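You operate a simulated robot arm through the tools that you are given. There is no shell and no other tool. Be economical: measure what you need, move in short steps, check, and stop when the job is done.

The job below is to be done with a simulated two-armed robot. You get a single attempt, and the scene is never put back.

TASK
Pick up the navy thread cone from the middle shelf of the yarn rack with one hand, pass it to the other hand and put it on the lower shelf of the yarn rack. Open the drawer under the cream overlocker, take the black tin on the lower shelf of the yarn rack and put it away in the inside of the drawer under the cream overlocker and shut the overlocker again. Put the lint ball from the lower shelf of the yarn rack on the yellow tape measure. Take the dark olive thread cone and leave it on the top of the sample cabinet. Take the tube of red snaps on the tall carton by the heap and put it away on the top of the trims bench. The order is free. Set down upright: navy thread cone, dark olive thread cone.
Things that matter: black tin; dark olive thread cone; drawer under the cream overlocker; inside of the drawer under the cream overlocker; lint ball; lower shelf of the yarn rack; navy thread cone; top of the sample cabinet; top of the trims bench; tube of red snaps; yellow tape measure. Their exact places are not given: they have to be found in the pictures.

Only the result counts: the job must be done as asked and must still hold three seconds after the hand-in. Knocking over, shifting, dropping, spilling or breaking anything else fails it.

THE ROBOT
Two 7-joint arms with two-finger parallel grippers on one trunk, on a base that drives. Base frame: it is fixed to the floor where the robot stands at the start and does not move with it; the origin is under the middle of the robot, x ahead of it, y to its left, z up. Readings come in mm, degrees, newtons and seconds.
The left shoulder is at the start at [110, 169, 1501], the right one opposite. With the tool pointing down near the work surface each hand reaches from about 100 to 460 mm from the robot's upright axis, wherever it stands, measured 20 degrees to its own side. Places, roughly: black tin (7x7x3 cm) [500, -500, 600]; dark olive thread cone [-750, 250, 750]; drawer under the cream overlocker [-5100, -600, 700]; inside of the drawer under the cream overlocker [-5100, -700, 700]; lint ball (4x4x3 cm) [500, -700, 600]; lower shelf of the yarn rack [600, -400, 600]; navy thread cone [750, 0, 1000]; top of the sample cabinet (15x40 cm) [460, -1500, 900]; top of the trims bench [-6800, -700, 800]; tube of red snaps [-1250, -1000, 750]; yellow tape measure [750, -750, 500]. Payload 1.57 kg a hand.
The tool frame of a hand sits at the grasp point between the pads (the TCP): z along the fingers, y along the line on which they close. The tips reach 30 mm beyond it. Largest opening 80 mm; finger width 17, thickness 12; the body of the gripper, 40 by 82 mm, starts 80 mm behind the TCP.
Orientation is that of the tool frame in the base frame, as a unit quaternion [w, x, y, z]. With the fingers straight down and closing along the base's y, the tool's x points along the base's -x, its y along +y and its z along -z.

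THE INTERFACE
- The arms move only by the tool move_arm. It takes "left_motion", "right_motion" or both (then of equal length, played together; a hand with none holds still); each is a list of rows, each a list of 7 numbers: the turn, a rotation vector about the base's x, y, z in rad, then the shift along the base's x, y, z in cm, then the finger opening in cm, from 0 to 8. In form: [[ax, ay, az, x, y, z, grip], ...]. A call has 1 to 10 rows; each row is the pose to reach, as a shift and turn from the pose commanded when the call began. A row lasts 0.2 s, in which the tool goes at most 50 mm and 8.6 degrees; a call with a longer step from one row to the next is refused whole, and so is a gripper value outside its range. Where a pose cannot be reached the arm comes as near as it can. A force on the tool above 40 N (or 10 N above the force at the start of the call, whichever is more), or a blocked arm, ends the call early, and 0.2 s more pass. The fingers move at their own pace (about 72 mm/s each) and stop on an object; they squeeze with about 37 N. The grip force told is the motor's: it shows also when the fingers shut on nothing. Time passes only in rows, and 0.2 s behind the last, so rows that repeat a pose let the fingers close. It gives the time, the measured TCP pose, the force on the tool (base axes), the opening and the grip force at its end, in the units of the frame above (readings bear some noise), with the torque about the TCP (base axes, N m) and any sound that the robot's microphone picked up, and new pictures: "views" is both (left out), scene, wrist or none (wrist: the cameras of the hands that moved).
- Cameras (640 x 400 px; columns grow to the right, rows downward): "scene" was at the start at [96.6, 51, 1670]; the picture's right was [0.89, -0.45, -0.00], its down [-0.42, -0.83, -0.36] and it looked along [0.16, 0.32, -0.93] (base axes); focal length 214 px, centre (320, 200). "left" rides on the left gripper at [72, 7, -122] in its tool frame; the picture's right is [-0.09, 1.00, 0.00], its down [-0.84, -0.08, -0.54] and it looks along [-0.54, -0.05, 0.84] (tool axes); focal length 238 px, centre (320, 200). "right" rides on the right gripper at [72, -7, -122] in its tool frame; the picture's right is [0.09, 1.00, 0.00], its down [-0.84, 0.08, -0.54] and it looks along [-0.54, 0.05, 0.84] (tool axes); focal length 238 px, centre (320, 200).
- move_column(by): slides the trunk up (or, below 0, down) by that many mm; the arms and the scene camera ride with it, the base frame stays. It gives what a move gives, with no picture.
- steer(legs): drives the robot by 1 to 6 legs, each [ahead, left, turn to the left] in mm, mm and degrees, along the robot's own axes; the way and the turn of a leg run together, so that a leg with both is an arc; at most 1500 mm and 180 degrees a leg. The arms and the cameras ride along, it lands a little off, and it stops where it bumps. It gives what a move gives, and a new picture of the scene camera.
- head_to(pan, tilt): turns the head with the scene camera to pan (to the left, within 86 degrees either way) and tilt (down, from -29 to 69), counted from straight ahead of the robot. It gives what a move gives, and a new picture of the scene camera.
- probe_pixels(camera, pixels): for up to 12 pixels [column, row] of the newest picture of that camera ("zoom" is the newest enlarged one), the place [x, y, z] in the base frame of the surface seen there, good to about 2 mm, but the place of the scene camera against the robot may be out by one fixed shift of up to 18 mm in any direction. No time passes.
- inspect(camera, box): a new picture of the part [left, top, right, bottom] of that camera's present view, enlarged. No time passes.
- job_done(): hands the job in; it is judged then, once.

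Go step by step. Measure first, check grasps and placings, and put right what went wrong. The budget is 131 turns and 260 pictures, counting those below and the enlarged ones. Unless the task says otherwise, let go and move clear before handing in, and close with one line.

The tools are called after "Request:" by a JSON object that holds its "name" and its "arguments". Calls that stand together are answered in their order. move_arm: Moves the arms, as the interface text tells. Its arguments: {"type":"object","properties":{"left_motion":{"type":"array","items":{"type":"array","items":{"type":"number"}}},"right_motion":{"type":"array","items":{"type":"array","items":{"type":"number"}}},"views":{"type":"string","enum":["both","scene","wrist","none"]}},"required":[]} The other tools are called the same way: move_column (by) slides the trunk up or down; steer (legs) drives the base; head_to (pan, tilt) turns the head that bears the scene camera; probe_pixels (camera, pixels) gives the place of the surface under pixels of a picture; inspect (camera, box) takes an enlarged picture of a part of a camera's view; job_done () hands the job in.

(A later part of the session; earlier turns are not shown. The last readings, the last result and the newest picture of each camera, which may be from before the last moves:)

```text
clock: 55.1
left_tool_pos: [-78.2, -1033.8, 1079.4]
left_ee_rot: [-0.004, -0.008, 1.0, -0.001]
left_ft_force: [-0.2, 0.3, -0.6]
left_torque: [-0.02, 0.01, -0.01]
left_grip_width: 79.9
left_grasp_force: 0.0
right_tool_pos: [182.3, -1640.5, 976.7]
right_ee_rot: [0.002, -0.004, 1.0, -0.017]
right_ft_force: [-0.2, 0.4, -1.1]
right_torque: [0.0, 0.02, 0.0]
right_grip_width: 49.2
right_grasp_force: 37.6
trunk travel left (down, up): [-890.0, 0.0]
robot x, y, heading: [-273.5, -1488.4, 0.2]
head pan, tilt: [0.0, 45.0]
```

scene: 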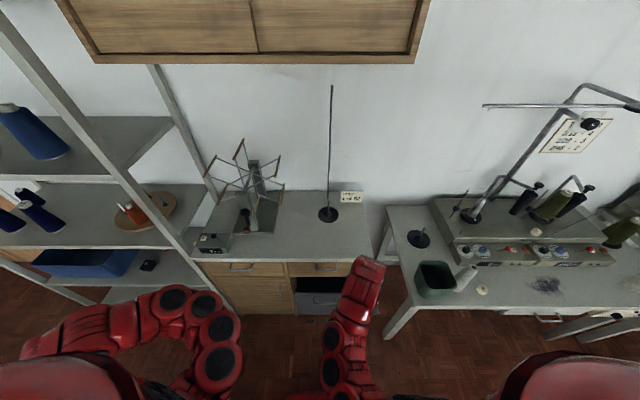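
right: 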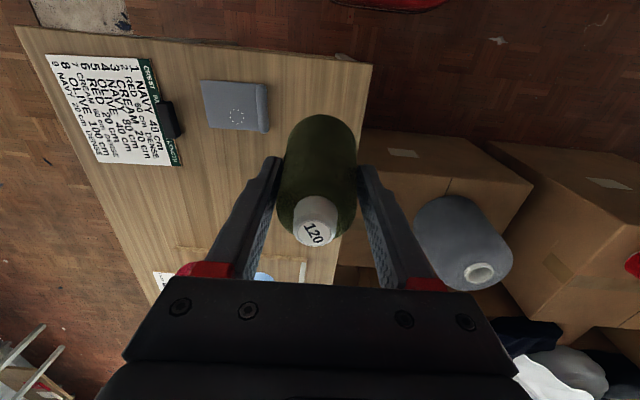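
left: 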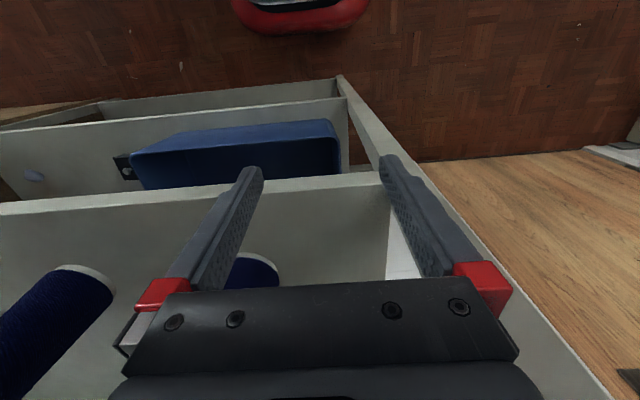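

Cabinet top is free around (310,240). Probe it.

Request:
{"name": "probe_pixels", "arguments": {"camera": "scene", "pixels": [[310, 240], [280, 255], [360, 255], [290, 215], [328, 215], [350, 200], [228, 245], [370, 205], [205, 258], [335, 245], [275, 225]]}}

```text
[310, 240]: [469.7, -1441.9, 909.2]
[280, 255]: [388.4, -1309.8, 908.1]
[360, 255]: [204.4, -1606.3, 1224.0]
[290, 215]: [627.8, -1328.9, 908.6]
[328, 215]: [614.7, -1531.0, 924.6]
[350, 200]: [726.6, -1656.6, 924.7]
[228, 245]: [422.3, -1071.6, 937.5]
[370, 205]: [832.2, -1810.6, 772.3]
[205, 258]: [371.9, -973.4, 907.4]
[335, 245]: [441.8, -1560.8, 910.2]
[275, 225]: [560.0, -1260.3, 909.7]
```

Top ≈901 true. I raise the cone 6 cm, then drive it over the cabinet at ≈(455,-1500).

Request:
{"name": "move_arm", "arguments": {"right_motion": [[0, 0, 0, 0, 0, 3, 0], [0, 0, 0, 0, 0, 6, 0], [0, 0, 0, 0, 0, 6, 0]], "views": "none"}}

```text
clock: 55.9
left_tool_pos: [-78.6, -1033.6, 1078.9]
left_ee_rot: [-0.005, -0.009, 1.0, 0.0]
left_ft_force: [0.3, 0.6, -0.2]
left_torque: [0.04, 0.02, 0.0]
left_grip_width: 80.2
left_grasp_force: 0.1
right_tool_pos: [182.8, -1639.4, 1038.3]
right_ee_rot: [0.002, -0.003, 1.0, -0.018]
right_ft_force: [0.3, 0.3, -1.3]
right_torque: [0.0, 0.01, -0.01]
right_grip_width: 49.1
right_grasp_force: 37.0
trunk travel left (down, up): [-890.0, 0.0]
robot x, y, heading: [-270.8, -1492.2, 0.2]
head pan, tilt: [0.0, 45.0]
```

Request:
{"name": "steer", "arguments": {"legs": [[0, 138, 0], [262, 0, 0]]}}

Request:
{"name": "move_arm", "arguments": {"right_motion": [[0, 0, 0, 0, 0, -2, 0]], "views": "wrist"}}

```text
clock: 58.7
left_tool_pos: [181.2, -890.8, 1080.0]
left_ee_rot: [-0.003, -0.011, 1.0, 0.0]
left_ft_force: [0.1, -0.6, 0.0]
left_torque: [0.01, -0.01, 0.0]
left_grip_width: 80.1
left_grasp_force: 0.1
right_tool_pos: [443.8, -1497.6, 1038.1]
right_ee_rot: [0.002, -0.004, 1.0, -0.018]
right_ft_force: [0.6, 0.3, -1.6]
right_torque: [0.01, 0.06, -0.01]
right_grip_width: 49.1
right_grasp_force: 36.2
trunk travel left (down, up): [-890.0, 0.0]
robot x, y, heading: [-11.3, -1352.5, 0.3]
head pan, tilt: [0.0, 45.0]
```

scene: 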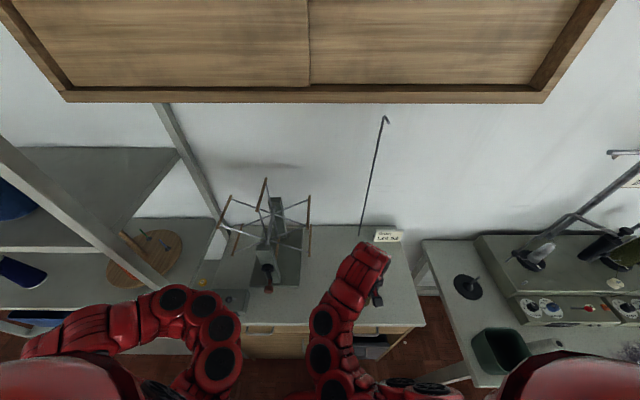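

```text
clock: 59.1
left_tool_pos: [181.5, -891.9, 1078.5]
left_ee_rot: [-0.003, -0.01, 1.0, -0.001]
left_ft_force: [-0.2, 0.5, -0.6]
left_torque: [-0.01, -0.01, 0.0]
left_grip_width: 79.9
left_grasp_force: 0.0
right_tool_pos: [444.3, -1497.6, 1018.0]
right_ee_rot: [0.001, -0.006, 1.0, -0.017]
right_ft_force: [0.5, -1.1, -1.0]
right_torque: [0.02, 0.0, 0.02]
right_grip_width: 49.0
right_grasp_force: 36.9
trunk travel left (down, up): [-890.0, 0.0]
robot x, y, heading: [-13.7, -1349.1, 0.5]
head pan, tilt: [0.0, 45.0]
```

right: 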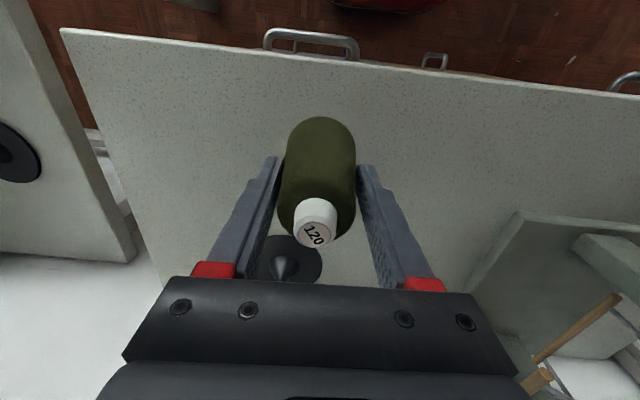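

Request:
{"name": "probe_pixels", "arguments": {"camera": "right", "pixels": [[320, 100], [250, 110], [400, 130], [280, 245], [450, 80]]}}

```text
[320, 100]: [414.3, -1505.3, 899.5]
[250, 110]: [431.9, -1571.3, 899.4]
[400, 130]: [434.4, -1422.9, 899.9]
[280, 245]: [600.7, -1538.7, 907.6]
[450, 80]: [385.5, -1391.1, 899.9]
```

Surface z=899.5, so contact at TCP ≈977. Lower gently.

Request:
{"name": "move_arm", "arguments": {"right_motion": [[0, 0, 0, 0, 0, -2, 0], [0, 0, 0, 0, 0, -3.5, 0], [0, 0, 0, 0, 0, -4.0, 0], [0, 0, 0, 0, 0, -4.15, 0]], "views": "none"}}

```text
clock: 60.1
left_tool_pos: [181.1, -889.6, 1080.3]
left_ee_rot: [-0.004, -0.01, 1.0, -0.001]
left_ft_force: [0.5, 0.1, -0.4]
left_torque: [-0.01, 0.02, 0.02]
left_grip_width: 80.3
left_grasp_force: 0.1
right_tool_pos: [443.5, -1496.2, 977.3]
right_ee_rot: [0.003, -0.005, 1.0, -0.017]
right_ft_force: [-1.5, -0.1, 28.3]
right_torque: [0.19, 0.47, -0.04]
right_grip_width: 48.9
right_grasp_force: 36.9
trunk travel left (down, up): [-890.0, 0.0]
robot x, y, heading: [-13.1, -1354.5, 0.7]
head pan, tilt: [0.0, 45.0]
```

Touched down (28 N). Ease up 1 mm, open, and lift off.

Request:
{"name": "move_arm", "arguments": {"right_motion": [[0, 0, 0, 0, 0, 0.1, 0], [0, 0, 0, 0, 0, 0.1, 4.8], [0, 0, 0, 0, 0, 0.1, 5.5], [0, 0, 0, 0, 0, 0.1, 8], [0, 0, 0, 0, 0, 0.1, 8], [0, 0, 0, 0, 0, 4, 8], [0, 0, 0, 0, 0, 8, 8], [0, 0, 0, 0, 0, 9, 8]], "views": "wrist"}}

```text
clock: 61.9
left_tool_pos: [182.1, -890.2, 1079.8]
left_ee_rot: [-0.004, -0.009, 1.0, 0.0]
left_ft_force: [-0.5, 0.1, -0.1]
left_torque: [0.01, -0.01, -0.01]
left_grip_width: 80.2
left_grasp_force: 0.0
right_tool_pos: [444.8, -1496.5, 1065.2]
right_ee_rot: [0.001, -0.005, 1.0, -0.017]
right_ft_force: [0.3, 0.0, -0.7]
right_torque: [-0.01, 0.01, 0.03]
right_grip_width: 80.1
right_grasp_force: 0.0
trunk travel left (down, up): [-890.0, 0.0]
robot x, y, heading: [-8.3, -1352.7, 0.5]
head pan, tilt: [0.0, 45.0]
```

right: 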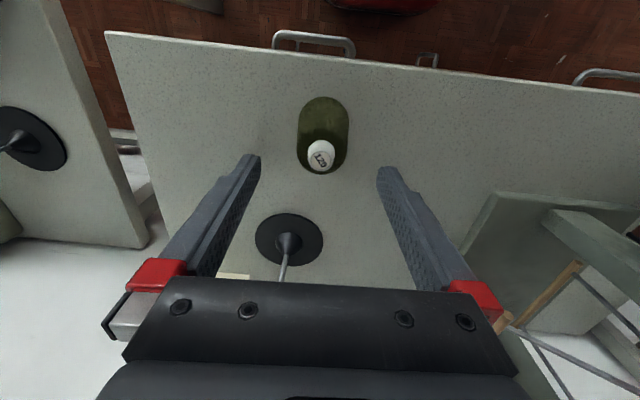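

Olive stands upright on the cabinet. Now back off and go to the rack, facing it from y≈-100.

Request:
{"name": "steer", "arguments": {"legs": [[-300, 0, 0], [0, 1250, -0.5]]}}

Request:
{"name": "move_column", "arguments": {"by": -450}}

Request:
{"name": "head_to", "arguments": {"pan": 5, "tilt": 20}}

```text
clock: 69.9
left_tool_pos: [-130.5, 353.0, 1079.6]
left_ee_rot: [-0.005, -0.01, 1.0, -0.001]
left_ft_force: [-0.3, -0.9, 0.1]
left_torque: [-0.02, -0.04, -0.02]
left_grip_width: 79.9
left_grasp_force: 0.1
right_tool_pos: [132.2, -251.8, 1065.9]
right_ee_rot: [0.002, -0.005, 1.0, -0.017]
right_ft_force: [-0.8, 0.2, 0.3]
right_torque: [-0.04, 0.02, -0.01]
right_grip_width: 79.8
right_grasp_force: 0.0
trunk travel left (down, up): [-890.0, 0.0]
robot x, y, heading: [-322.5, -106.8, 0.7]
head pan, tilt: [0.0, 45.0]
```

scene: 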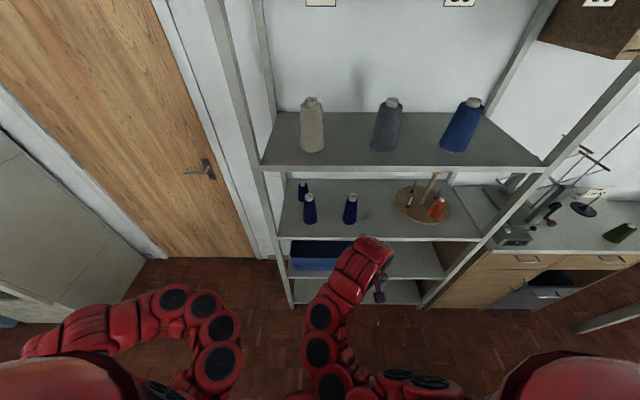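

```text
refused: -450 is not a number from -400 to 400
```

```text
clock: 70.8
left_tool_pos: [-130.2, 352.4, 1079.2]
left_ee_rot: [-0.004, -0.011, 1.0, -0.001]
left_ft_force: [0.4, 0.0, 0.0]
left_torque: [0.0, 0.02, -0.01]
left_grip_width: 80.0
left_grasp_force: 0.0
right_tool_pos: [132.3, -252.6, 1067.0]
right_ee_rot: [0.002, -0.005, 1.0, -0.017]
right_ft_force: [0.1, -0.6, 0.3]
right_torque: [-0.01, 0.0, -0.03]
right_grip_width: 80.0
right_grasp_force: 0.1
trunk travel left (down, up): [-890.0, 0.0]
robot x, y, heading: [-322.5, -109.3, 0.5]
head pan, tilt: [5.0, 20.0]
```

scene: 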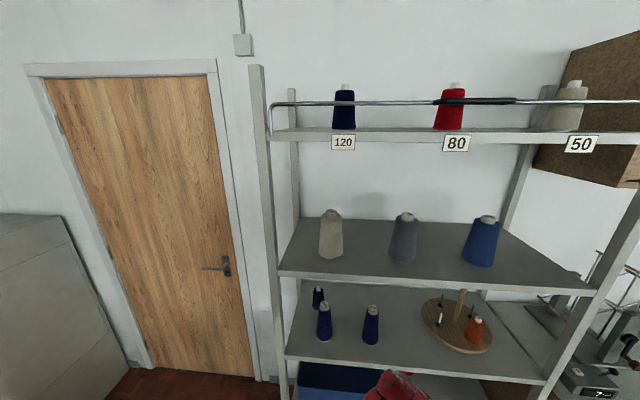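

The rear cone at (318,298) looks smaller than the front two. Inspect and probe.

Request:
{"name": "inspect", "arguments": {"camera": "scene", "box": [280, 270, 440, 370]}}

Request:
{"name": "probe_pixels", "arguments": {"camera": "zoom", "pixels": [[153, 75], [153, 120], [130, 130], [178, 130], [178, 135], [175, 155], [175, 210], [367, 155], [367, 210], [175, 270], [155, 95], [152, 135]]}}

```text
4.00 times, centred on (360, 320) of scene
```

zoom: 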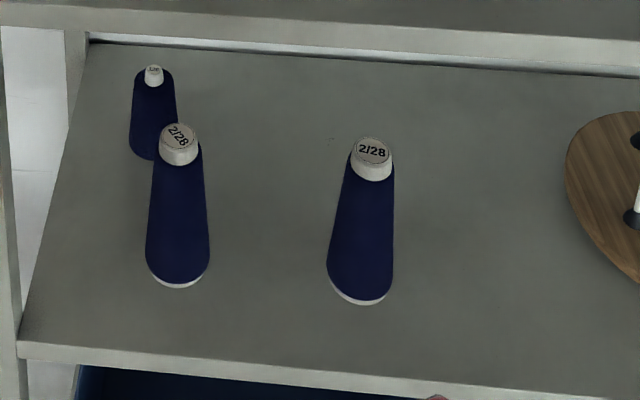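

```text
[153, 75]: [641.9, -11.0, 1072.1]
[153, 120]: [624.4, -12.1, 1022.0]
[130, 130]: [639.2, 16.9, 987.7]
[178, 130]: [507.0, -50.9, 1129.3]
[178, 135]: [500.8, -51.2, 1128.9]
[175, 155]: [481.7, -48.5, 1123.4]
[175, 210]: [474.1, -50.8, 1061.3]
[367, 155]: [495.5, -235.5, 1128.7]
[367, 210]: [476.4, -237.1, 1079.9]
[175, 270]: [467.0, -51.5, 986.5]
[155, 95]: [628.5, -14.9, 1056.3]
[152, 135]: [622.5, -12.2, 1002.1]
```

The rear one carries a small "120" label like the olive cone: it is the navy thread cone at ≈(635,-10). The rack's left side looks open; I probe the free space there.

Request:
{"name": "probe_pixels", "arguments": {"camera": "scene", "pixels": [[60, 380], [110, 370], [150, 300], [240, 300], [270, 375], [260, 365], [262, 200], [292, 200], [287, 270], [303, 290], [265, 330], [200, 377]]}}

Request:
{"name": "head_to", "arguments": {"pan": 30, "tilt": 40}}

```text
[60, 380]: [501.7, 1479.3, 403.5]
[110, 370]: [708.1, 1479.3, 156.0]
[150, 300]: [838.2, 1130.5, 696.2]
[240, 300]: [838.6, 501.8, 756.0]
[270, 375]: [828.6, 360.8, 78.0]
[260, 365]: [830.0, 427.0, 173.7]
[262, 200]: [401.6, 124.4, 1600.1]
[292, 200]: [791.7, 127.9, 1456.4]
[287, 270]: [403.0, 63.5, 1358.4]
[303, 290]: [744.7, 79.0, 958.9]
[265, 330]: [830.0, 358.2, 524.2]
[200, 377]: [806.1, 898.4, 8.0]
```

```text
clock: 71.7
left_tool_pos: [-130.9, 352.1, 1079.0]
left_ee_rot: [-0.004, -0.009, 1.0, 0.0]
left_ft_force: [-0.1, -1.0, -0.1]
left_torque: [-0.02, -0.04, 0.01]
left_grip_width: 80.1
left_grasp_force: 0.0
right_tool_pos: [132.3, -253.3, 1065.3]
right_ee_rot: [0.002, -0.006, 1.0, -0.017]
right_ft_force: [-0.3, 0.0, 0.1]
right_torque: [0.0, -0.02, -0.02]
right_grip_width: 79.7
right_grasp_force: 0.0
trunk travel left (down, up): [-890.0, 0.0]
robot x, y, heading: [-322.5, -110.2, 0.6]
head pan, tilt: [30.0, 40.0]
```

scene: 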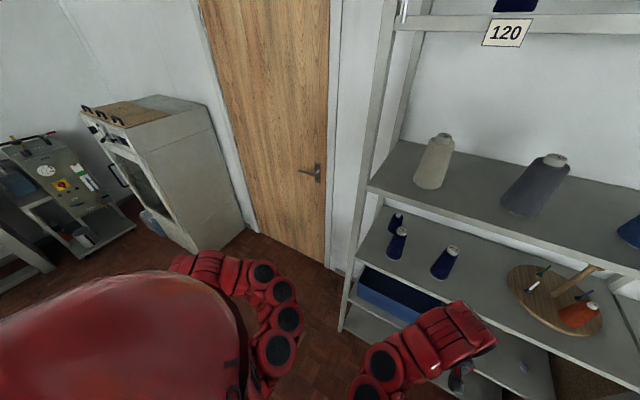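

The area left of the rack is free (wall at x≈830, cabinet at y≈1479) and the rack's side is open between posts, so the left hand can take the navy cone from the side. I pre-pose: left hand pitched 40° forward and drawn in, right hand drawn back.

Request:
{"name": "move_arm", "arguments": {"left_motion": [[0, 0, 0, 1, -2, 0, 8], [0, 0, 0, 3, -5, 0, 8], [0, -0.14, 0, 5, -8, 0, 8], [0, -0.28, 0, 7, -11, 0, 8], [0, -0.42, 0, 9, -14, 0, 8], [0, -0.56, 0, 11, -17, 0, 8], [0, -0.698, 0, 14, -20, 0, 8], [0, -0.698, 0, 16, -21, 0, 8]], "right_motion": [[0, 0, 0, -2, -2, 0, 8], [0, 0, 0, -4, -5, 0, 8], [0, 0, 0, -6, -8, 0, 8], [0, 0, 0, -8, -11, 0, 8], [0, 0, 0, -10, -14, 0, 8], [0, 0, 0, -12, -17, 0, 8], [0, 0, 0, -14, -20, 0, 8], [0, 0, 0, -16, -22, 0, 8]], "views": "scene"}}

```text
clock: 73.5
left_tool_pos: [69.2, 197.8, 969.2]
left_ee_rot: [0.339, -0.009, 0.941, -0.003]
left_ft_force: [-0.6, -0.1, -0.8]
left_torque: [0.02, -0.02, -0.01]
left_grip_width: 79.9
left_grasp_force: 0.0
left hand out of reach, approached as far as the arm can: row 1, 2, 3, 4, 5, 6, 7, 8
right_tool_pos: [57.2, -407.2, 1088.3]
right_ee_rot: [0.0, -0.005, 1.0, -0.016]
right_ft_force: [0.2, -0.5, -0.8]
right_torque: [0.02, -0.03, 0.02]
right_grip_width: 80.1
right_grasp_force: 0.0
right hand out of reach, approached as far as the arm can: row 3, 4, 5, 6, 7, 8
trunk travel left (down, up): [-890.0, 0.0]
robot x, y, heading: [-326.4, -107.8, 0.3]
head pan, tilt: [30.0, 40.0]
```

scene: 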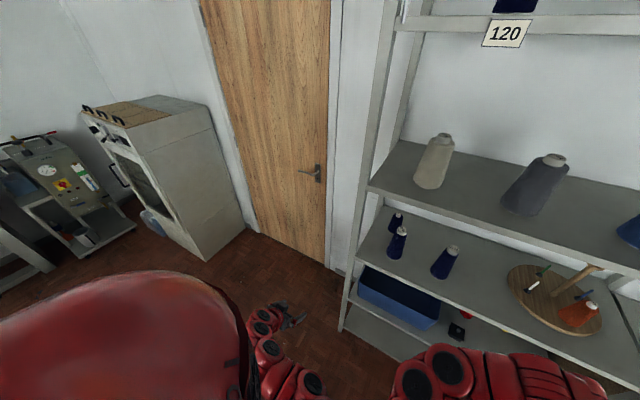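

Left hand is at ahead 395, left 306, pitched. Drive to the rack's left side: strafe, turn right 90°, strafe in part-way.

Request:
{"name": "steer", "arguments": {"legs": [[0, 740, 0], [0, 0, -90.3], [0, 500, 0]]}}

Request:
{"name": "head_to", "arguments": {"pan": 20, "tilt": 40}}

```text
clock: 83.8
left_tool_pos: [476.8, 233.2, 968.9]
left_ee_rot: [0.237, 0.66, 0.67, -0.241]
left_ft_force: [0.3, 0.5, 0.3]
left_torque: [0.02, 0.02, -0.02]
left_grip_width: 79.9
left_grasp_force: 0.1
right_tool_pos: [-128.1, 248.3, 1086.8]
right_ee_rot: [-0.012, 0.705, 0.709, -0.012]
right_ft_force: [-0.6, -0.1, 0.4]
right_torque: [0.05, 0.03, 0.01]
right_grip_width: 80.2
right_grasp_force: 0.0
trunk travel left (down, up): [-890.0, 0.0]
robot x, y, heading: [172.4, 626.8, -89.9]
head pan, tilt: [30.0, 40.0]
```

scene: 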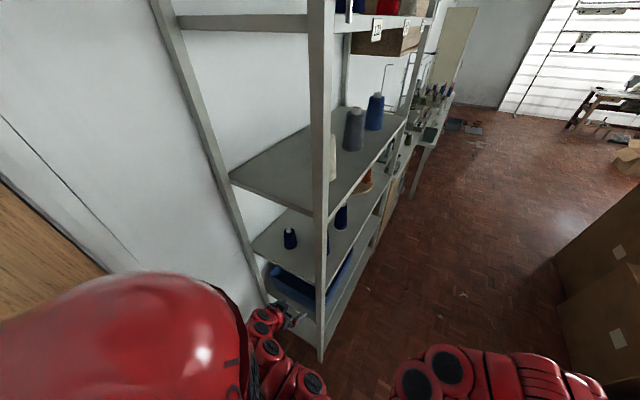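

```text
clock: 84.5
left_tool_pos: [478.0, 233.1, 968.4]
left_ee_rot: [0.236, 0.66, 0.671, -0.242]
left_ft_force: [0.3, 0.5, 1.1]
left_torque: [0.0, 0.0, 0.01]
left_grip_width: 80.0
left_grasp_force: 0.2
right_tool_pos: [-128.6, 247.1, 1087.9]
right_ee_rot: [-0.012, 0.705, 0.709, -0.012]
right_ft_force: [-0.5, -0.3, -0.2]
right_torque: [-0.02, -0.01, 0.0]
right_grip_width: 80.1
right_grasp_force: 0.1
trunk travel left (down, up): [-890.0, 0.0]
robot x, y, heading: [173.9, 629.3, -90.0]
head pan, tilt: [20.0, 40.0]
```

scene: 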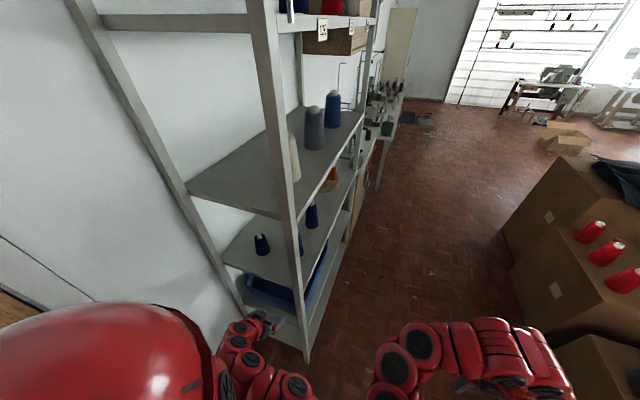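

The left side is open; navy cone at (262,243). Strafe 165 mm more and lower the trunk 100, then look with the left wrist camera.

Request:
{"name": "steer", "arguments": {"legs": [[0, 165, 0]]}}

Request:
{"name": "move_arm", "arguments": {"left_motion": [[0, 0, 0, 0, 0, 3, 8], [0, 0, 0, 0, -1, 7, 8], [0, 0, 0, 0, -2, 10, 8], [0, 0, 0, 0, -3, 12, 8]], "views": "both"}}

```text
clock: 86.0
left_tool_pos: [639.2, 232.5, 970.1]
left_ee_rot: [0.236, 0.661, 0.671, -0.241]
left_ft_force: [-0.4, -0.2, 0.3]
left_torque: [0.0, 0.01, 0.02]
left_grip_width: 79.9
left_grasp_force: 0.1
right_tool_pos: [33.0, 248.1, 1087.7]
right_ee_rot: [-0.011, 0.705, 0.709, -0.011]
right_ft_force: [0.9, 0.1, -0.5]
right_torque: [-0.01, 0.0, -0.03]
right_grip_width: 79.9
right_grasp_force: 0.0
trunk travel left (down, up): [-890.0, 0.0]
robot x, y, heading: [338.6, 625.6, -89.9]
head pan, tilt: [20.0, 40.0]
```

scene: 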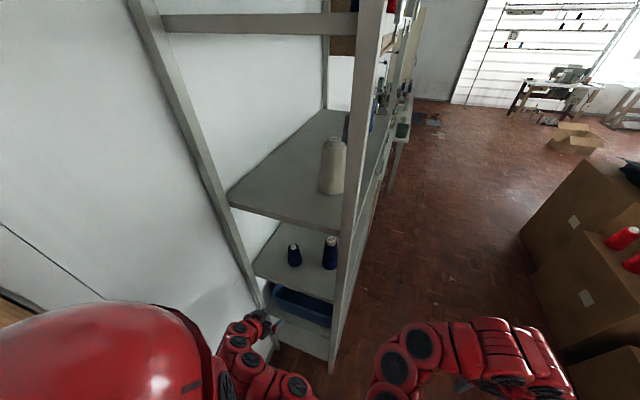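

```text
clock: 87.0
left_tool_pos: [639.4, 232.9, 968.5]
left_ee_rot: [0.237, 0.66, 0.671, -0.241]
left_ft_force: [-0.7, -0.1, -0.4]
left_torque: [0.01, -0.01, -0.01]
left_grip_width: 80.3
left_grasp_force: 0.1
left hand out of reach, approached as far as the arm can: row 1, 2, 3, 4
right_tool_pos: [34.3, 248.3, 1086.9]
right_ee_rot: [-0.012, 0.705, 0.709, -0.011]
right_ft_force: [-0.6, 0.4, 0.3]
right_torque: [0.0, -0.05, 0.01]
right_grip_width: 80.0
right_grasp_force: 0.1
trunk travel left (down, up): [-890.0, 0.0]
robot x, y, heading: [335.4, 627.5, -89.8]
head pan, tilt: [20.0, 40.0]
```

scene: 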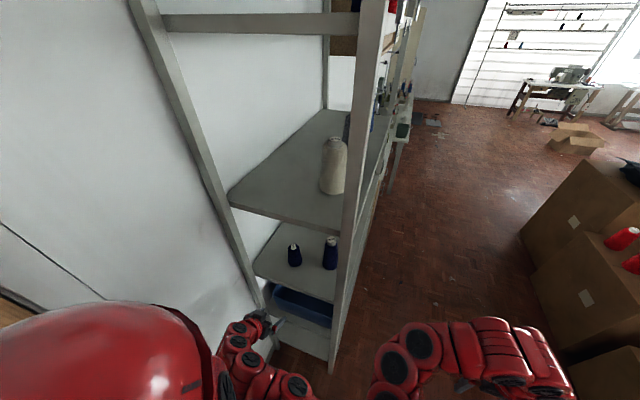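
left: 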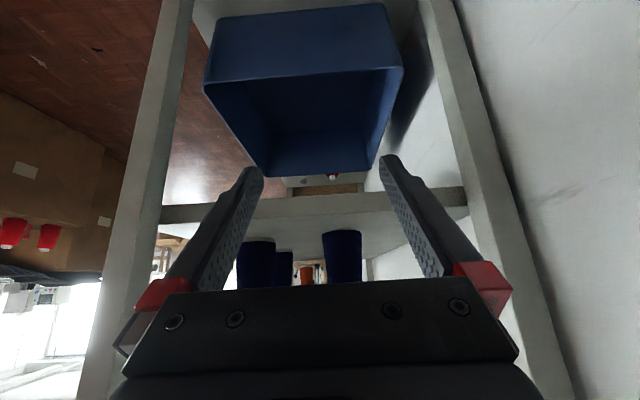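

The hand can't rise this close. Probe the cone in the left view (343,255), back off 80 mm, and raise while reaching forward.

Request:
{"name": "probe_pixels", "arguments": {"camera": "left", "pixels": [[343, 240], [343, 265], [328, 255], [358, 255], [255, 255], [320, 205], [465, 195], [165, 210], [310, 215]]}}

Request:
{"name": "steer", "arguments": {"legs": [[-80, 0, 0]]}}

Request:
{"name": "move_arm", "arguments": {"left_motion": [[0, 0, 0, 0, -4, 0, 8], [0, 0, 0, 0, -8, 1, 8], [0, 0, 0, 0, -11, 3, 8], [0, 0, 0, 0, -13, 6, 8], [0, 0, 0, 0, -13, 8, 8], [0, 0, 0, 0, -13, 8, 8]], "views": "wrist"}}

```text
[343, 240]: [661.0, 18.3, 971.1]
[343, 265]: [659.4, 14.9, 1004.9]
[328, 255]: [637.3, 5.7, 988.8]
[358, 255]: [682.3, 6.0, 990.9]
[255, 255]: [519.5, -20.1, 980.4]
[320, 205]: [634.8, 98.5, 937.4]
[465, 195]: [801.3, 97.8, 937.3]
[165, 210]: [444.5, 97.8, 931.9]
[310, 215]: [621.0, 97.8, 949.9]
```

```text
clock: 88.0
left_tool_pos: [639.5, 309.6, 967.9]
left_ee_rot: [0.236, 0.66, 0.672, -0.24]
left_ft_force: [0.2, 0.6, -0.5]
left_torque: [-0.02, 0.0, 0.03]
left_grip_width: 79.7
left_grasp_force: 0.0
right_tool_pos: [34.5, 324.3, 1087.0]
right_ee_rot: [-0.012, 0.705, 0.709, -0.011]
right_ft_force: [0.7, -1.7, 0.5]
right_torque: [-0.02, 0.03, 0.01]
right_grip_width: 79.9
right_grasp_force: 0.0
trunk travel left (down, up): [-890.0, 0.0]
robot x, y, heading: [336.2, 709.1, -89.8]
head pan, tilt: [20.0, 40.0]
```

scene: 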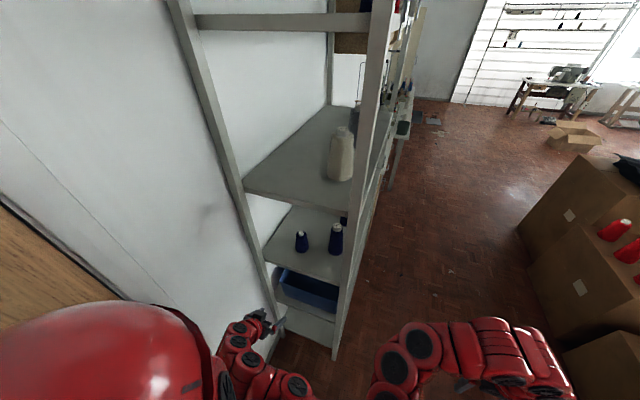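

```text
clock: 89.4
left_tool_pos: [640.0, 181.1, 1049.9]
left_ee_rot: [0.237, 0.66, 0.671, -0.242]
left_ft_force: [-0.1, 0.5, -0.3]
left_torque: [-0.02, 0.02, 0.02]
left_grip_width: 79.9
left_grasp_force: 0.0
right_tool_pos: [34.9, 326.7, 1088.0]
right_ee_rot: [-0.012, 0.705, 0.709, -0.012]
right_ft_force: [0.0, 0.7, -0.7]
right_torque: [-0.02, -0.01, 0.02]
right_grip_width: 80.0
right_grasp_force: 0.0
trunk travel left (down, up): [-890.0, 0.0]
robot x, y, heading: [337.1, 707.0, -89.8]
head pan, tilt: [20.0, 40.0]
```

left: 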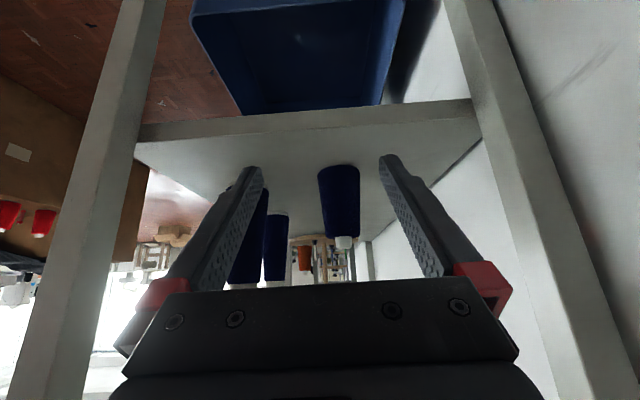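

Raised to 1050. Probe the cone again from this nearer view.

Request:
{"name": "probe_pixels", "arguments": {"camera": "left", "pixels": [[341, 210], [341, 190], [342, 243], [326, 205], [356, 205], [318, 180], [359, 180], [341, 172], [300, 190], [260, 230]]}}

```text
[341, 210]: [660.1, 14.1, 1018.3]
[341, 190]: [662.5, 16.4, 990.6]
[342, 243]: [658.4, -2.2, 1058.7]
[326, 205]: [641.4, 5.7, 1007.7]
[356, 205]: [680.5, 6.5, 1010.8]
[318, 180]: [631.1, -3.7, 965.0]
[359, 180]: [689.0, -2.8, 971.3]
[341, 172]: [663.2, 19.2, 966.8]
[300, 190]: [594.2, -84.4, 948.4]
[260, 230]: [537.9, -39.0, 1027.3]
```

Cone centre (660,-8), base 949. Advance straddling it to TCP (660,-8,1028).

Request:
{"name": "move_arm", "arguments": {"left_motion": [[0, 0, 0, 2, -3, 0, 8], [0, 0, 0, 2, -7, 0, 8], [0, 0, 0, 2, -11, -0.5, 8], [0, 0, 0, 2, -15, -1, 8], [0, 0, 0, 2, -17.5, -1.7, 8], [0, 0, 0, 2, -18.9, -2.2, 8], [0, 0, 0, 2, -18.9, -2.2, 8]], "views": "wrist"}}

```text
clock: 91.0
left_tool_pos: [660.4, -6.6, 1027.2]
left_ee_rot: [0.237, 0.66, 0.67, -0.243]
left_ft_force: [-0.8, 0.2, -0.1]
left_torque: [0.0, 0.03, -0.01]
left_grip_width: 80.0
left_grasp_force: 0.0
right_tool_pos: [36.2, 326.3, 1087.5]
right_ee_rot: [-0.012, 0.705, 0.709, -0.012]
right_ft_force: [0.1, -0.9, -0.3]
right_torque: [0.0, 0.03, 0.02]
right_grip_width: 80.0
right_grasp_force: 0.1
trunk travel left (down, up): [-890.0, 0.0]
robot x, y, heading: [332.3, 706.2, -89.8]
head pan, tilt: [20.0, 40.0]
```

left: 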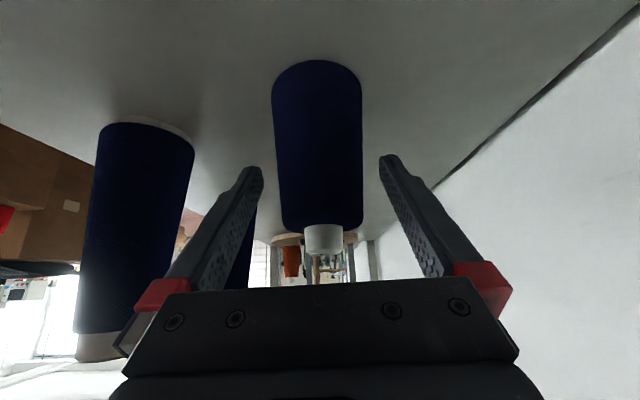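

The cone sits between the fingers. Close, lift 2.5 cm.

Request:
{"name": "move_arm", "arguments": {"left_motion": [[0, 0, 0, 0, 0, 0, 4], [0, 0, 0, 0, 0, 0, 0], [0, 0, 0, 0, 0, 0, 0], [0, 0, 0, 0, 0, 0, 0], [0, 0, 0, 0, 0, 1, 0], [0, 0, 0, 0, 0, 2.5, 0], [0, 0, 0, 0, 0, 2.5, 0]], "views": "wrist"}}

```text
clock: 92.6
left_tool_pos: [659.2, -8.6, 1051.8]
left_ee_rot: [0.237, 0.661, 0.67, -0.241]
left_ft_force: [0.4, -0.1, -0.8]
left_torque: [-0.02, 0.01, -0.02]
left_grip_width: 52.1
left_grasp_force: 36.9
right_tool_pos: [35.6, 325.2, 1087.4]
right_ee_rot: [-0.013, 0.705, 0.709, -0.011]
right_ft_force: [-0.5, -0.1, 1.0]
right_torque: [0.03, 0.0, -0.01]
right_grip_width: 79.9
right_grasp_force: 0.0
trunk travel left (down, up): [-890.0, 0.0]
robot x, y, heading: [334.3, 705.9, -89.9]
head pan, tilt: [20.0, 40.0]
```

left: 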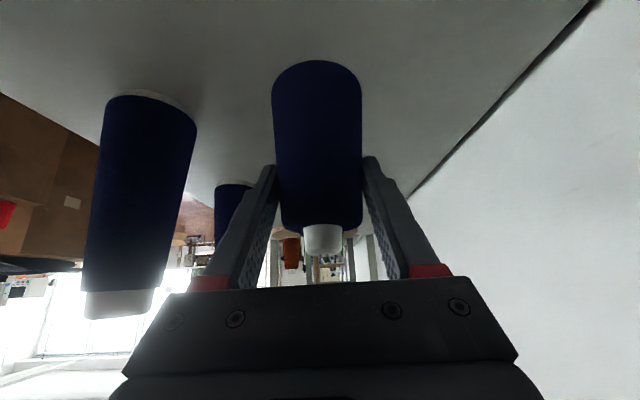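

Held (52 mm). Back straight out, move away from the wall and turn to face +x.

Request:
{"name": "steer", "arguments": {"legs": [[-260, 0, 0], [0, -700, 0], [0, 0, 90]]}}

```text
clock: 101.8
left_tool_pos: [351.1, 1293.8, 1050.9]
left_ee_rot: [0.338, -0.013, 0.941, -0.001]
left_ft_force: [0.1, -0.3, -0.2]
left_torque: [-0.02, -0.02, 0.0]
left_grip_width: 51.9
left_grasp_force: 36.9
right_tool_pos: [24.0, 665.8, 1087.0]
right_ee_rot: [-0.001, -0.009, 1.0, -0.017]
right_ft_force: [0.1, 0.9, 0.3]
right_torque: [-0.02, -0.04, -0.02]
right_grip_width: 79.7
right_grasp_force: 0.0
trunk travel left (down, up): [-890.0, 0.0]
robot x, y, heading: [-359.9, 963.1, 0.8]
head pan, tilt: [20.0, 40.0]
```

scene: 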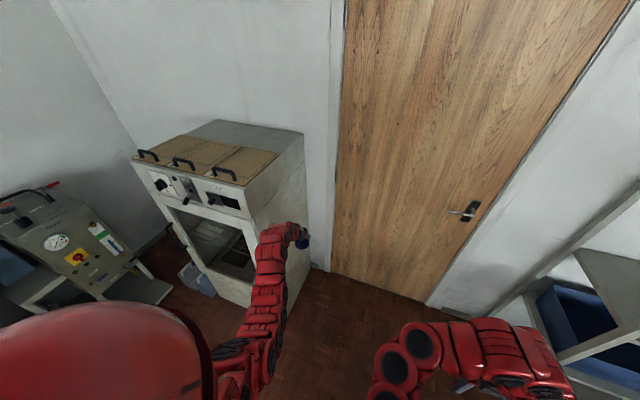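

Left hand is at ahead 711/left 331. Bring the cone to a hand-over place ahead 480/left 60, z≈960, yawed 30° to the right.

Request:
{"name": "move_arm", "arguments": {"left_motion": [[0, 0, 0, -2.5, -3, -1, 0], [0, 0, -0.07, -5, -6, -2, 0], [0, 0, -0.14, -7.5, -9, -3, 0], [0, 0, -0.21, -10, -12, -4, 0], [0, 0, -0.28, -12.5, -15, -5, 0], [0, 0, -0.35, -15, -18, -6, 0], [0, 0, -0.42, -18, -21, -7, 0], [0, 0, -0.49, -20.5, -24, -8, 0], [0, 0, -0.52, -23, -27, -9, 0], [0, 0, -0.52, -23, -27, -9, 0]], "right_motion": [[0, 0, 0, 0, 0, -2, 8], [0, 0, 0, 0, 0, -4, 8], [0, -0.1, 0, 0, 0, -6, 8], [0, -0.2, 0, 0, 0, -8, 8], [0, -0.3, 0, 0, 0, -10, 8], [0, -0.4, 0, 0, 0, -12, 8], [0, -0.5, 0, 0, 0, -14, 8], [0, -0.6, 0, 0, 0, -16, 8], [0, -0.7, 0, 0, 0, -18, 8], [0, -0.8, 0, 0, 0, -18, 8]], "views": "both"}}

Request:
{"name": "head_to", "arguments": {"pan": 0, "tilt": 55}}

```text
clock: 104.0
left_tool_pos: [119.7, 1024.9, 962.2]
left_ee_rot: [0.326, 0.23, 0.913, -0.089]
left_ft_force: [1.1, -0.3, -2.0]
left_torque: [0.0, 0.04, -0.01]
left_grip_width: 52.1
left_grasp_force: 37.1
right_tool_pos: [24.5, 665.7, 906.4]
right_ee_rot: [0.389, -0.001, 0.921, -0.019]
right_ft_force: [0.4, 0.9, 0.5]
right_torque: [0.0, 0.02, -0.01]
right_grip_width: 80.0
right_grasp_force: 0.1
right hand out of reach, approached as far as the arm can: row 3, 4, 5, 6
trunk travel left (down, up): [-890.0, 0.0]
robot x, y, heading: [-360.2, 962.1, 1.1]
head pan, tilt: [20.0, 40.0]
```

scene: 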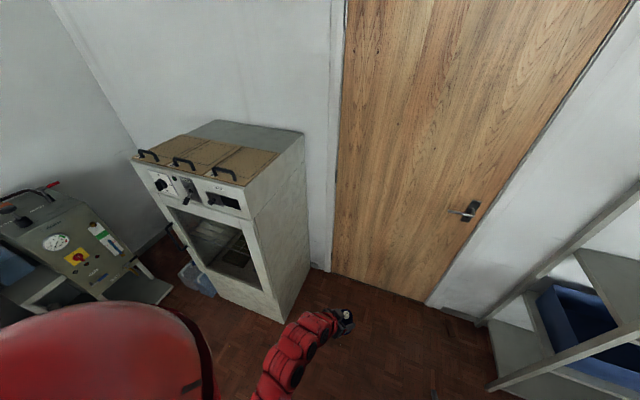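
right: 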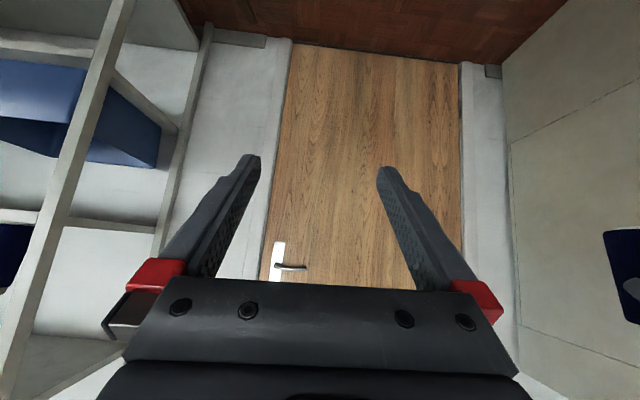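
left: 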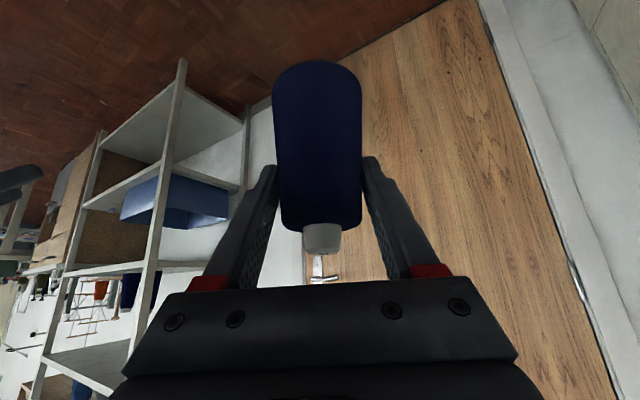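

```text
clock: 104.8
left_tool_pos: [120.1, 1024.6, 962.1]
left_ee_rot: [0.326, 0.229, 0.913, -0.087]
left_ft_force: [-0.1, 0.1, -1.5]
left_torque: [-0.01, 0.02, -0.02]
left_grip_width: 52.1
left_grasp_force: 36.9
right_tool_pos: [25.4, 665.5, 908.0]
right_ee_rot: [0.388, -0.002, 0.921, -0.018]
right_ft_force: [0.0, 0.8, 0.3]
right_torque: [-0.02, -0.02, 0.0]
right_grip_width: 80.0
right_grasp_force: 0.1
trunk travel left (down, up): [-890.0, 0.0]
robot x, y, heading: [-358.3, 960.5, 1.1]
head pan, tilt: [0.0, 55.0]
```

scene: 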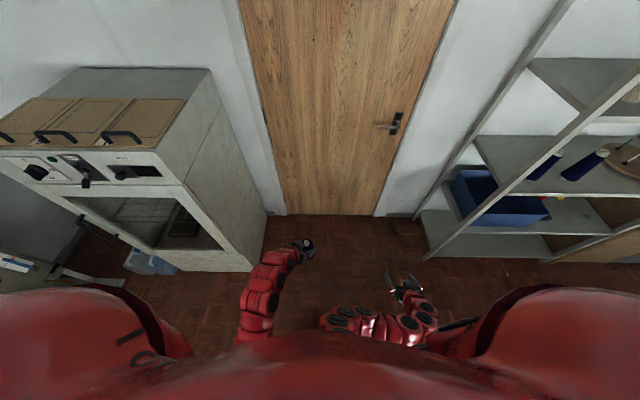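

Cone base is at ≈883 here. Bring the right hand to a pre-grasp: pitch 20°, yaw 45° left, 13 cm short of the cone's lower part.

Request:
{"name": "move_arm", "arguments": {"right_motion": [[0.02, -0.05, 0.097, 0, 3.4, 0.6, 8], [0.041, -0.099, 0.194, 0, 6.8, 1.2, 8], [0.061, -0.149, 0.29, 0, 10.2, 1.8, 8], [0.082, -0.198, 0.387, 0, 13.6, 2.4, 8], [0.102, -0.248, 0.484, 0.2, 17, 3, 8], [0.123, -0.298, 0.58, 0.4, 20.4, 3.6, 8], [0.143, -0.347, 0.677, 0.6, 23.8, 4.2, 8], [0.164, -0.397, 0.774, 0.9, 27.3, 5.1, 8], [0.164, -0.397, 0.774, 0.9, 27.3, 5.1, 8]], "views": "both"}}

```text
clock: 106.8
left_tool_pos: [119.9, 1024.3, 962.6]
left_ee_rot: [0.326, 0.229, 0.913, -0.088]
left_ft_force: [-1.1, -0.3, -1.5]
left_torque: [-0.01, 0.01, 0.01]
left_grip_width: 52.0
left_grasp_force: 36.7
right_tool_pos: [32.5, 939.2, 957.8]
right_ee_rot: [0.536, -0.312, 0.758, 0.202]
right_ft_force: [0.3, 0.7, -0.3]
right_torque: [0.01, -0.03, 0.0]
right_grip_width: 79.8
right_grasp_force: 0.2
trunk travel left (down, up): [-890.0, 0.0]
robot x, y, heading: [-362.6, 959.1, 0.8]
head pan, tilt: [0.0, 55.0]
```

scene: 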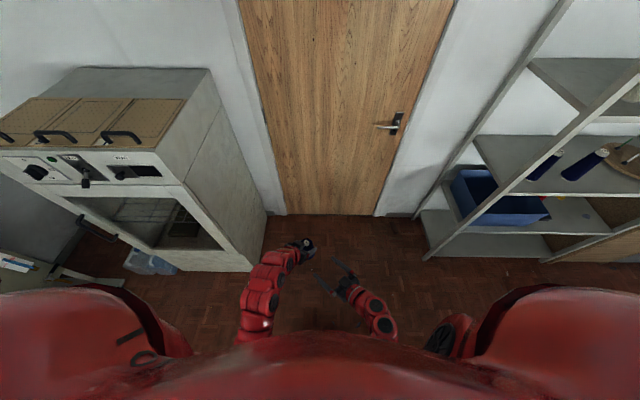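
right: 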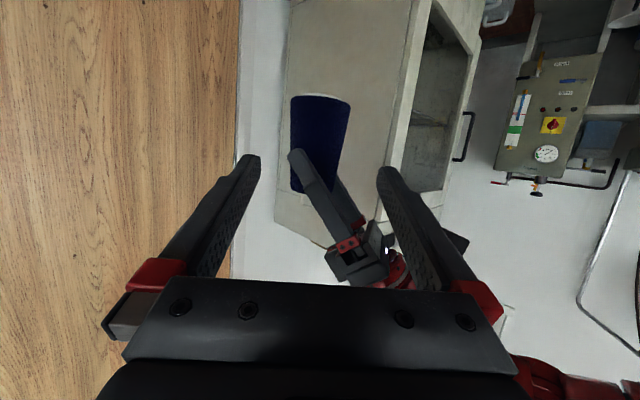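

The right view shows the cone upside-down at (320,140), its white base rim at (322,97). Probe it.

Request:
{"name": "probe_pixels", "arguments": {"camera": "right", "pixels": [[320, 100], [320, 120], [320, 140], [296, 120], [346, 120], [300, 160], [345, 150]]}}

```text
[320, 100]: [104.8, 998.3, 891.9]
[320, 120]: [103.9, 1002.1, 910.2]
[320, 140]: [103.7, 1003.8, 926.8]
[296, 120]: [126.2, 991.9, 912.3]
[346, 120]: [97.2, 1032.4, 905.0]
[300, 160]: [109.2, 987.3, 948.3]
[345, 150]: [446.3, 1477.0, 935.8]
```

Cone centre ≈(122,1022), consistent. Advance to TCP (121,1023,916).

Request:
{"name": "move_arm", "arguments": {"right_motion": [[0, 0, 0, 2.2, 2.1, -1, 8], [0, 0, 0, 4.5, 4.2, -2.1, 8], [0, 0, 0, 6.8, 6.4, -3.2, 8], [0, 0, 0, 8.85, 8.4, -4.2, 8], [0, 0, 0, 8.85, 8.4, -4.2, 8]], "views": "both"}}

```text
clock: 108.0
left_tool_pos: [119.7, 1024.9, 962.4]
left_ee_rot: [0.327, 0.229, 0.912, -0.088]
left_ft_force: [-0.2, 0.0, -0.9]
left_torque: [-0.02, 0.0, 0.01]
left_grip_width: 52.0
left_grasp_force: 36.9
right_tool_pos: [122.0, 1023.8, 915.2]
right_ee_rot: [0.536, -0.311, 0.758, 0.201]
right_ft_force: [0.2, -0.4, 0.0]
right_torque: [0.03, 0.0, -0.01]
right_grip_width: 80.1
right_grasp_force: 0.1
trunk travel left (down, up): [-890.0, 0.0]
robot x, y, heading: [-357.3, 960.1, 1.1]
head pan, tilt: [0.0, 55.0]
```

scene: 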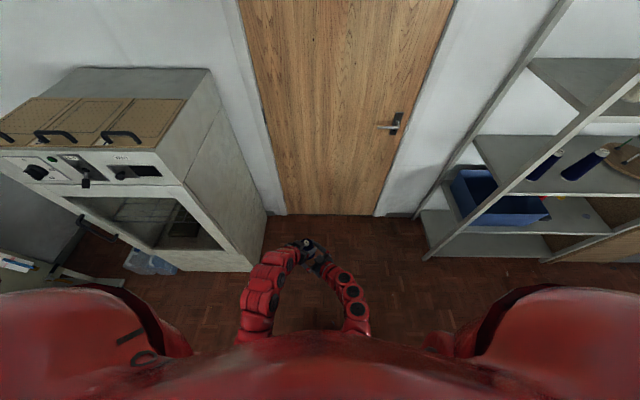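
right: 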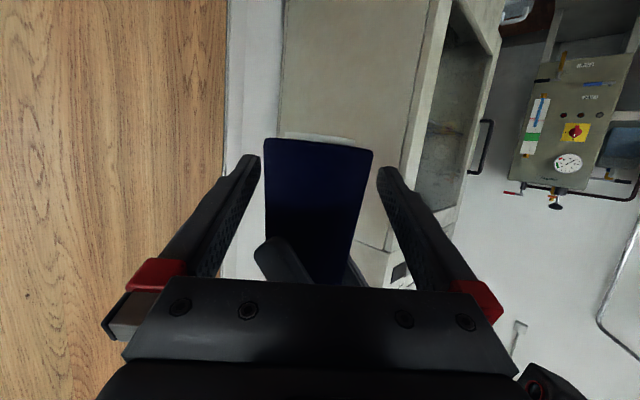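

Cone is between the right fingers. Close the right hand.

Request:
{"name": "move_arm", "arguments": {"right_motion": [[0, 0, 0, 0, 0, 0, 6], [0, 0, 0, 0, 0, 0, 4], [0, 0, 0, 0, 0, 0, 2], [0, 0, 0, 0, 0, 0, 0], [0, 0, 0, 0, 0, 0, 0]], "views": "wrist"}}

```text
clock: 109.2
left_tool_pos: [120.7, 1026.2, 962.5]
left_ee_rot: [0.325, 0.229, 0.913, -0.087]
left_ft_force: [-25.2, 16.4, 12.1]
left_torque: [0.56, 0.85, 0.13]
left_grip_width: 51.9
left_grasp_force: 36.5
right_tool_pos: [123.0, 1022.6, 916.1]
right_ee_rot: [0.536, -0.31, 0.759, 0.199]
right_ft_force: [26.6, -16.3, -12.4]
right_torque: [0.13, 0.31, -0.15]
right_grip_width: 58.5
right_grasp_force: 37.0
trunk travel left (down, up): [-890.0, 0.0]
robot x, y, heading: [-356.7, 961.7, 0.9]
head pan, tilt: [0.0, 55.0]
```

right: 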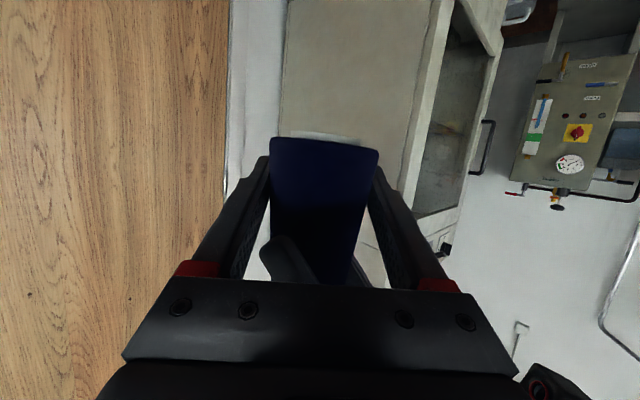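

Right holds at 58.5 mm. Release the left and draw it back along its own axis.

Request:
{"name": "move_arm", "arguments": {"left_motion": [[0, 0, 0, 0, 0, 0, 5.5], [0, 0, 0, 0, 0, 0, 7], [0, 0, 0, 0, 0, 0, 8], [0, 0, 0, -1.4, 0.8, 1.9, 8], [0, 0, 0, -3.9, 2.2, 3.5, 8], [0, 0, 0, -6.5, 4, 5, 8], [0, 0, 0, -7, 8, 5, 8], [0, 0, 0, -7, 12, 5, 8]], "views": "both"}}

```text
clock: 111.0
left_tool_pos: [56.8, 1150.9, 1004.2]
left_ee_rot: [0.327, 0.229, 0.912, -0.088]
left_ft_force: [0.0, -0.3, -0.1]
left_torque: [-0.01, 0.0, 0.01]
left_grip_width: 80.2
left_grasp_force: 0.1
left hand out of reach, approached as far as the arm can: row 6, 7, 8
right_tool_pos: [122.2, 1024.2, 915.3]
right_ee_rot: [0.536, -0.312, 0.758, 0.202]
right_ft_force: [0.2, -0.6, 0.2]
right_torque: [0.02, 0.0, -0.03]
right_grip_width: 58.6
right_grasp_force: 37.8
trunk travel left (down, up): [-890.0, 0.0]
robot x, y, heading: [-361.1, 963.8, 0.9]
head pan, tilt: [0.0, 55.0]
```

scene: 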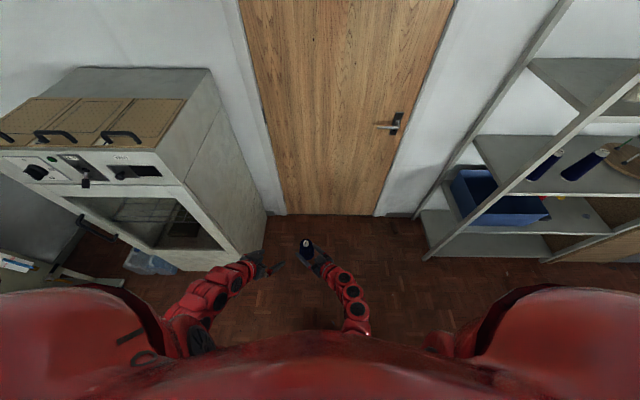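
left: 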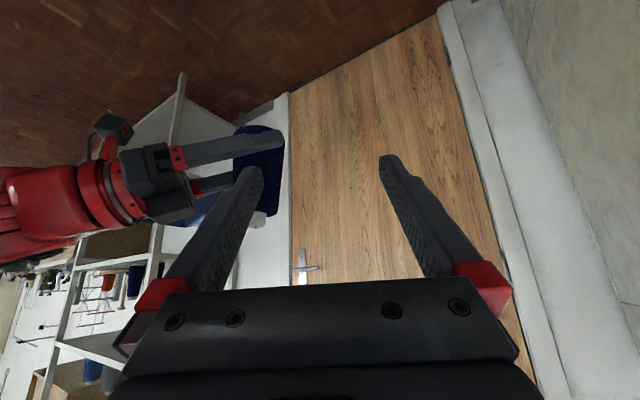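

The navy cone is in the right hand. Lower the trunk 400, then turn the right hand straight ahead while driving position comes next.

Request:
{"name": "move_column", "arguments": {"by": -400}}

Request:
{"name": "move_arm", "arguments": {"right_motion": [[0, 0, 0, 0, -2, 1, 0], [0, 0, -0.1, 1, -5, 2.5, 0], [0, 0, -0.2, 2, -8, 4, 0], [0, 0, -0.3, 3, -11, 5.5, 0], [0, 0, -0.4, 4, -14, 7, 0], [0, 0, -0.5, 5, -17, 8.5, 0], [0, 0, -0.6, 6, -19.5, 10, 0], [0, 0, -0.7, 7, -22, 11.5, 0], [0, 0, -0.8, 8, -23.5, 12.5, 0], [0, 0, -0.8, 8, -23.5, 12.5, 0]], "views": "wrist"}}

Request:
{"name": "steer", "arguments": {"legs": [[0, -1353, -0.9]]}}

```text
clock: 114.8
left_tool_pos: [57.0, 1148.6, 603.0]
left_ee_rot: [0.327, 0.23, 0.912, -0.089]
left_ft_force: [-0.2, -0.7, 0.7]
left_torque: [0.0, 0.02, 0.01]
left_grip_width: 80.1
left_grasp_force: 0.0
right_tool_pos: [120.8, 1023.4, 516.1]
right_ee_rot: [0.536, -0.311, 0.758, 0.202]
right_ft_force: [0.8, 0.2, -0.2]
right_torque: [0.0, -0.03, 0.03]
right_grip_width: 58.0
right_grasp_force: 37.2
trunk travel left (down, up): [-490.0, 400.0]
robot x, y, heading: [-358.2, 963.3, 0.8]
head pan, tilt: [0.0, 55.0]
```

```text
clock: 117.0
left_tool_pos: [56.6, 1149.5, 602.9]
left_ee_rot: [0.328, 0.229, 0.912, -0.089]
left_ft_force: [0.5, 0.5, 0.5]
left_torque: [0.04, 0.0, 0.01]
left_grip_width: 79.8
left_grasp_force: 0.2
right_tool_pos: [200.7, 789.2, 640.9]
right_ee_rot: [0.572, 0.008, 0.82, -0.022]
right_ft_force: [0.2, -1.0, -0.5]
right_torque: [-0.02, -0.03, 0.04]
right_grip_width: 58.2
right_grasp_force: 37.0
trunk travel left (down, up): [-490.0, 400.0]
robot x, y, heading: [-362.3, 964.5, 1.0]
head pan, tilt: [0.0, 55.0]
```

right: 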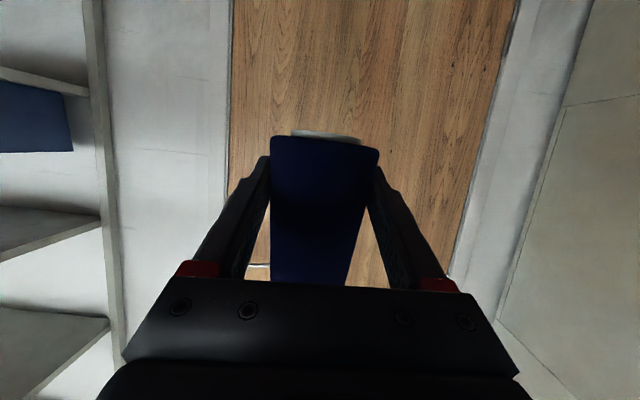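

```text
clock: 123.8
left_tool_pos: [73.6, -209.0, 603.3]
left_ee_rot: [0.326, 0.235, 0.911, -0.091]
left_ft_force: [0.1, 0.0, -1.3]
left_torque: [-0.02, 0.03, -0.01]
left_grip_width: 80.1
left_grasp_force: 0.0
right_tool_pos: [213.5, -571.5, 640.0]
right_ee_rot: [0.572, 0.013, 0.82, -0.025]
right_ft_force: [0.0, -0.6, -0.7]
right_torque: [0.0, 0.01, 0.02]
right_grip_width: 57.8
right_grasp_force: 36.7
trunk travel left (down, up): [-490.0, 400.0]
robot x, y, heading: [-344.4, -395.0, 0.0]
head pan, tilt: [0.0, 55.0]
```

scene: 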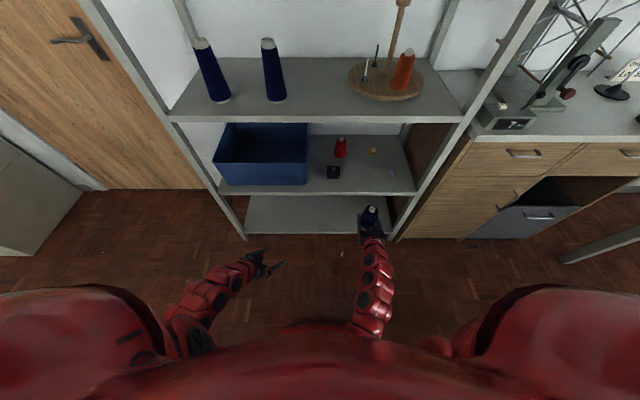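

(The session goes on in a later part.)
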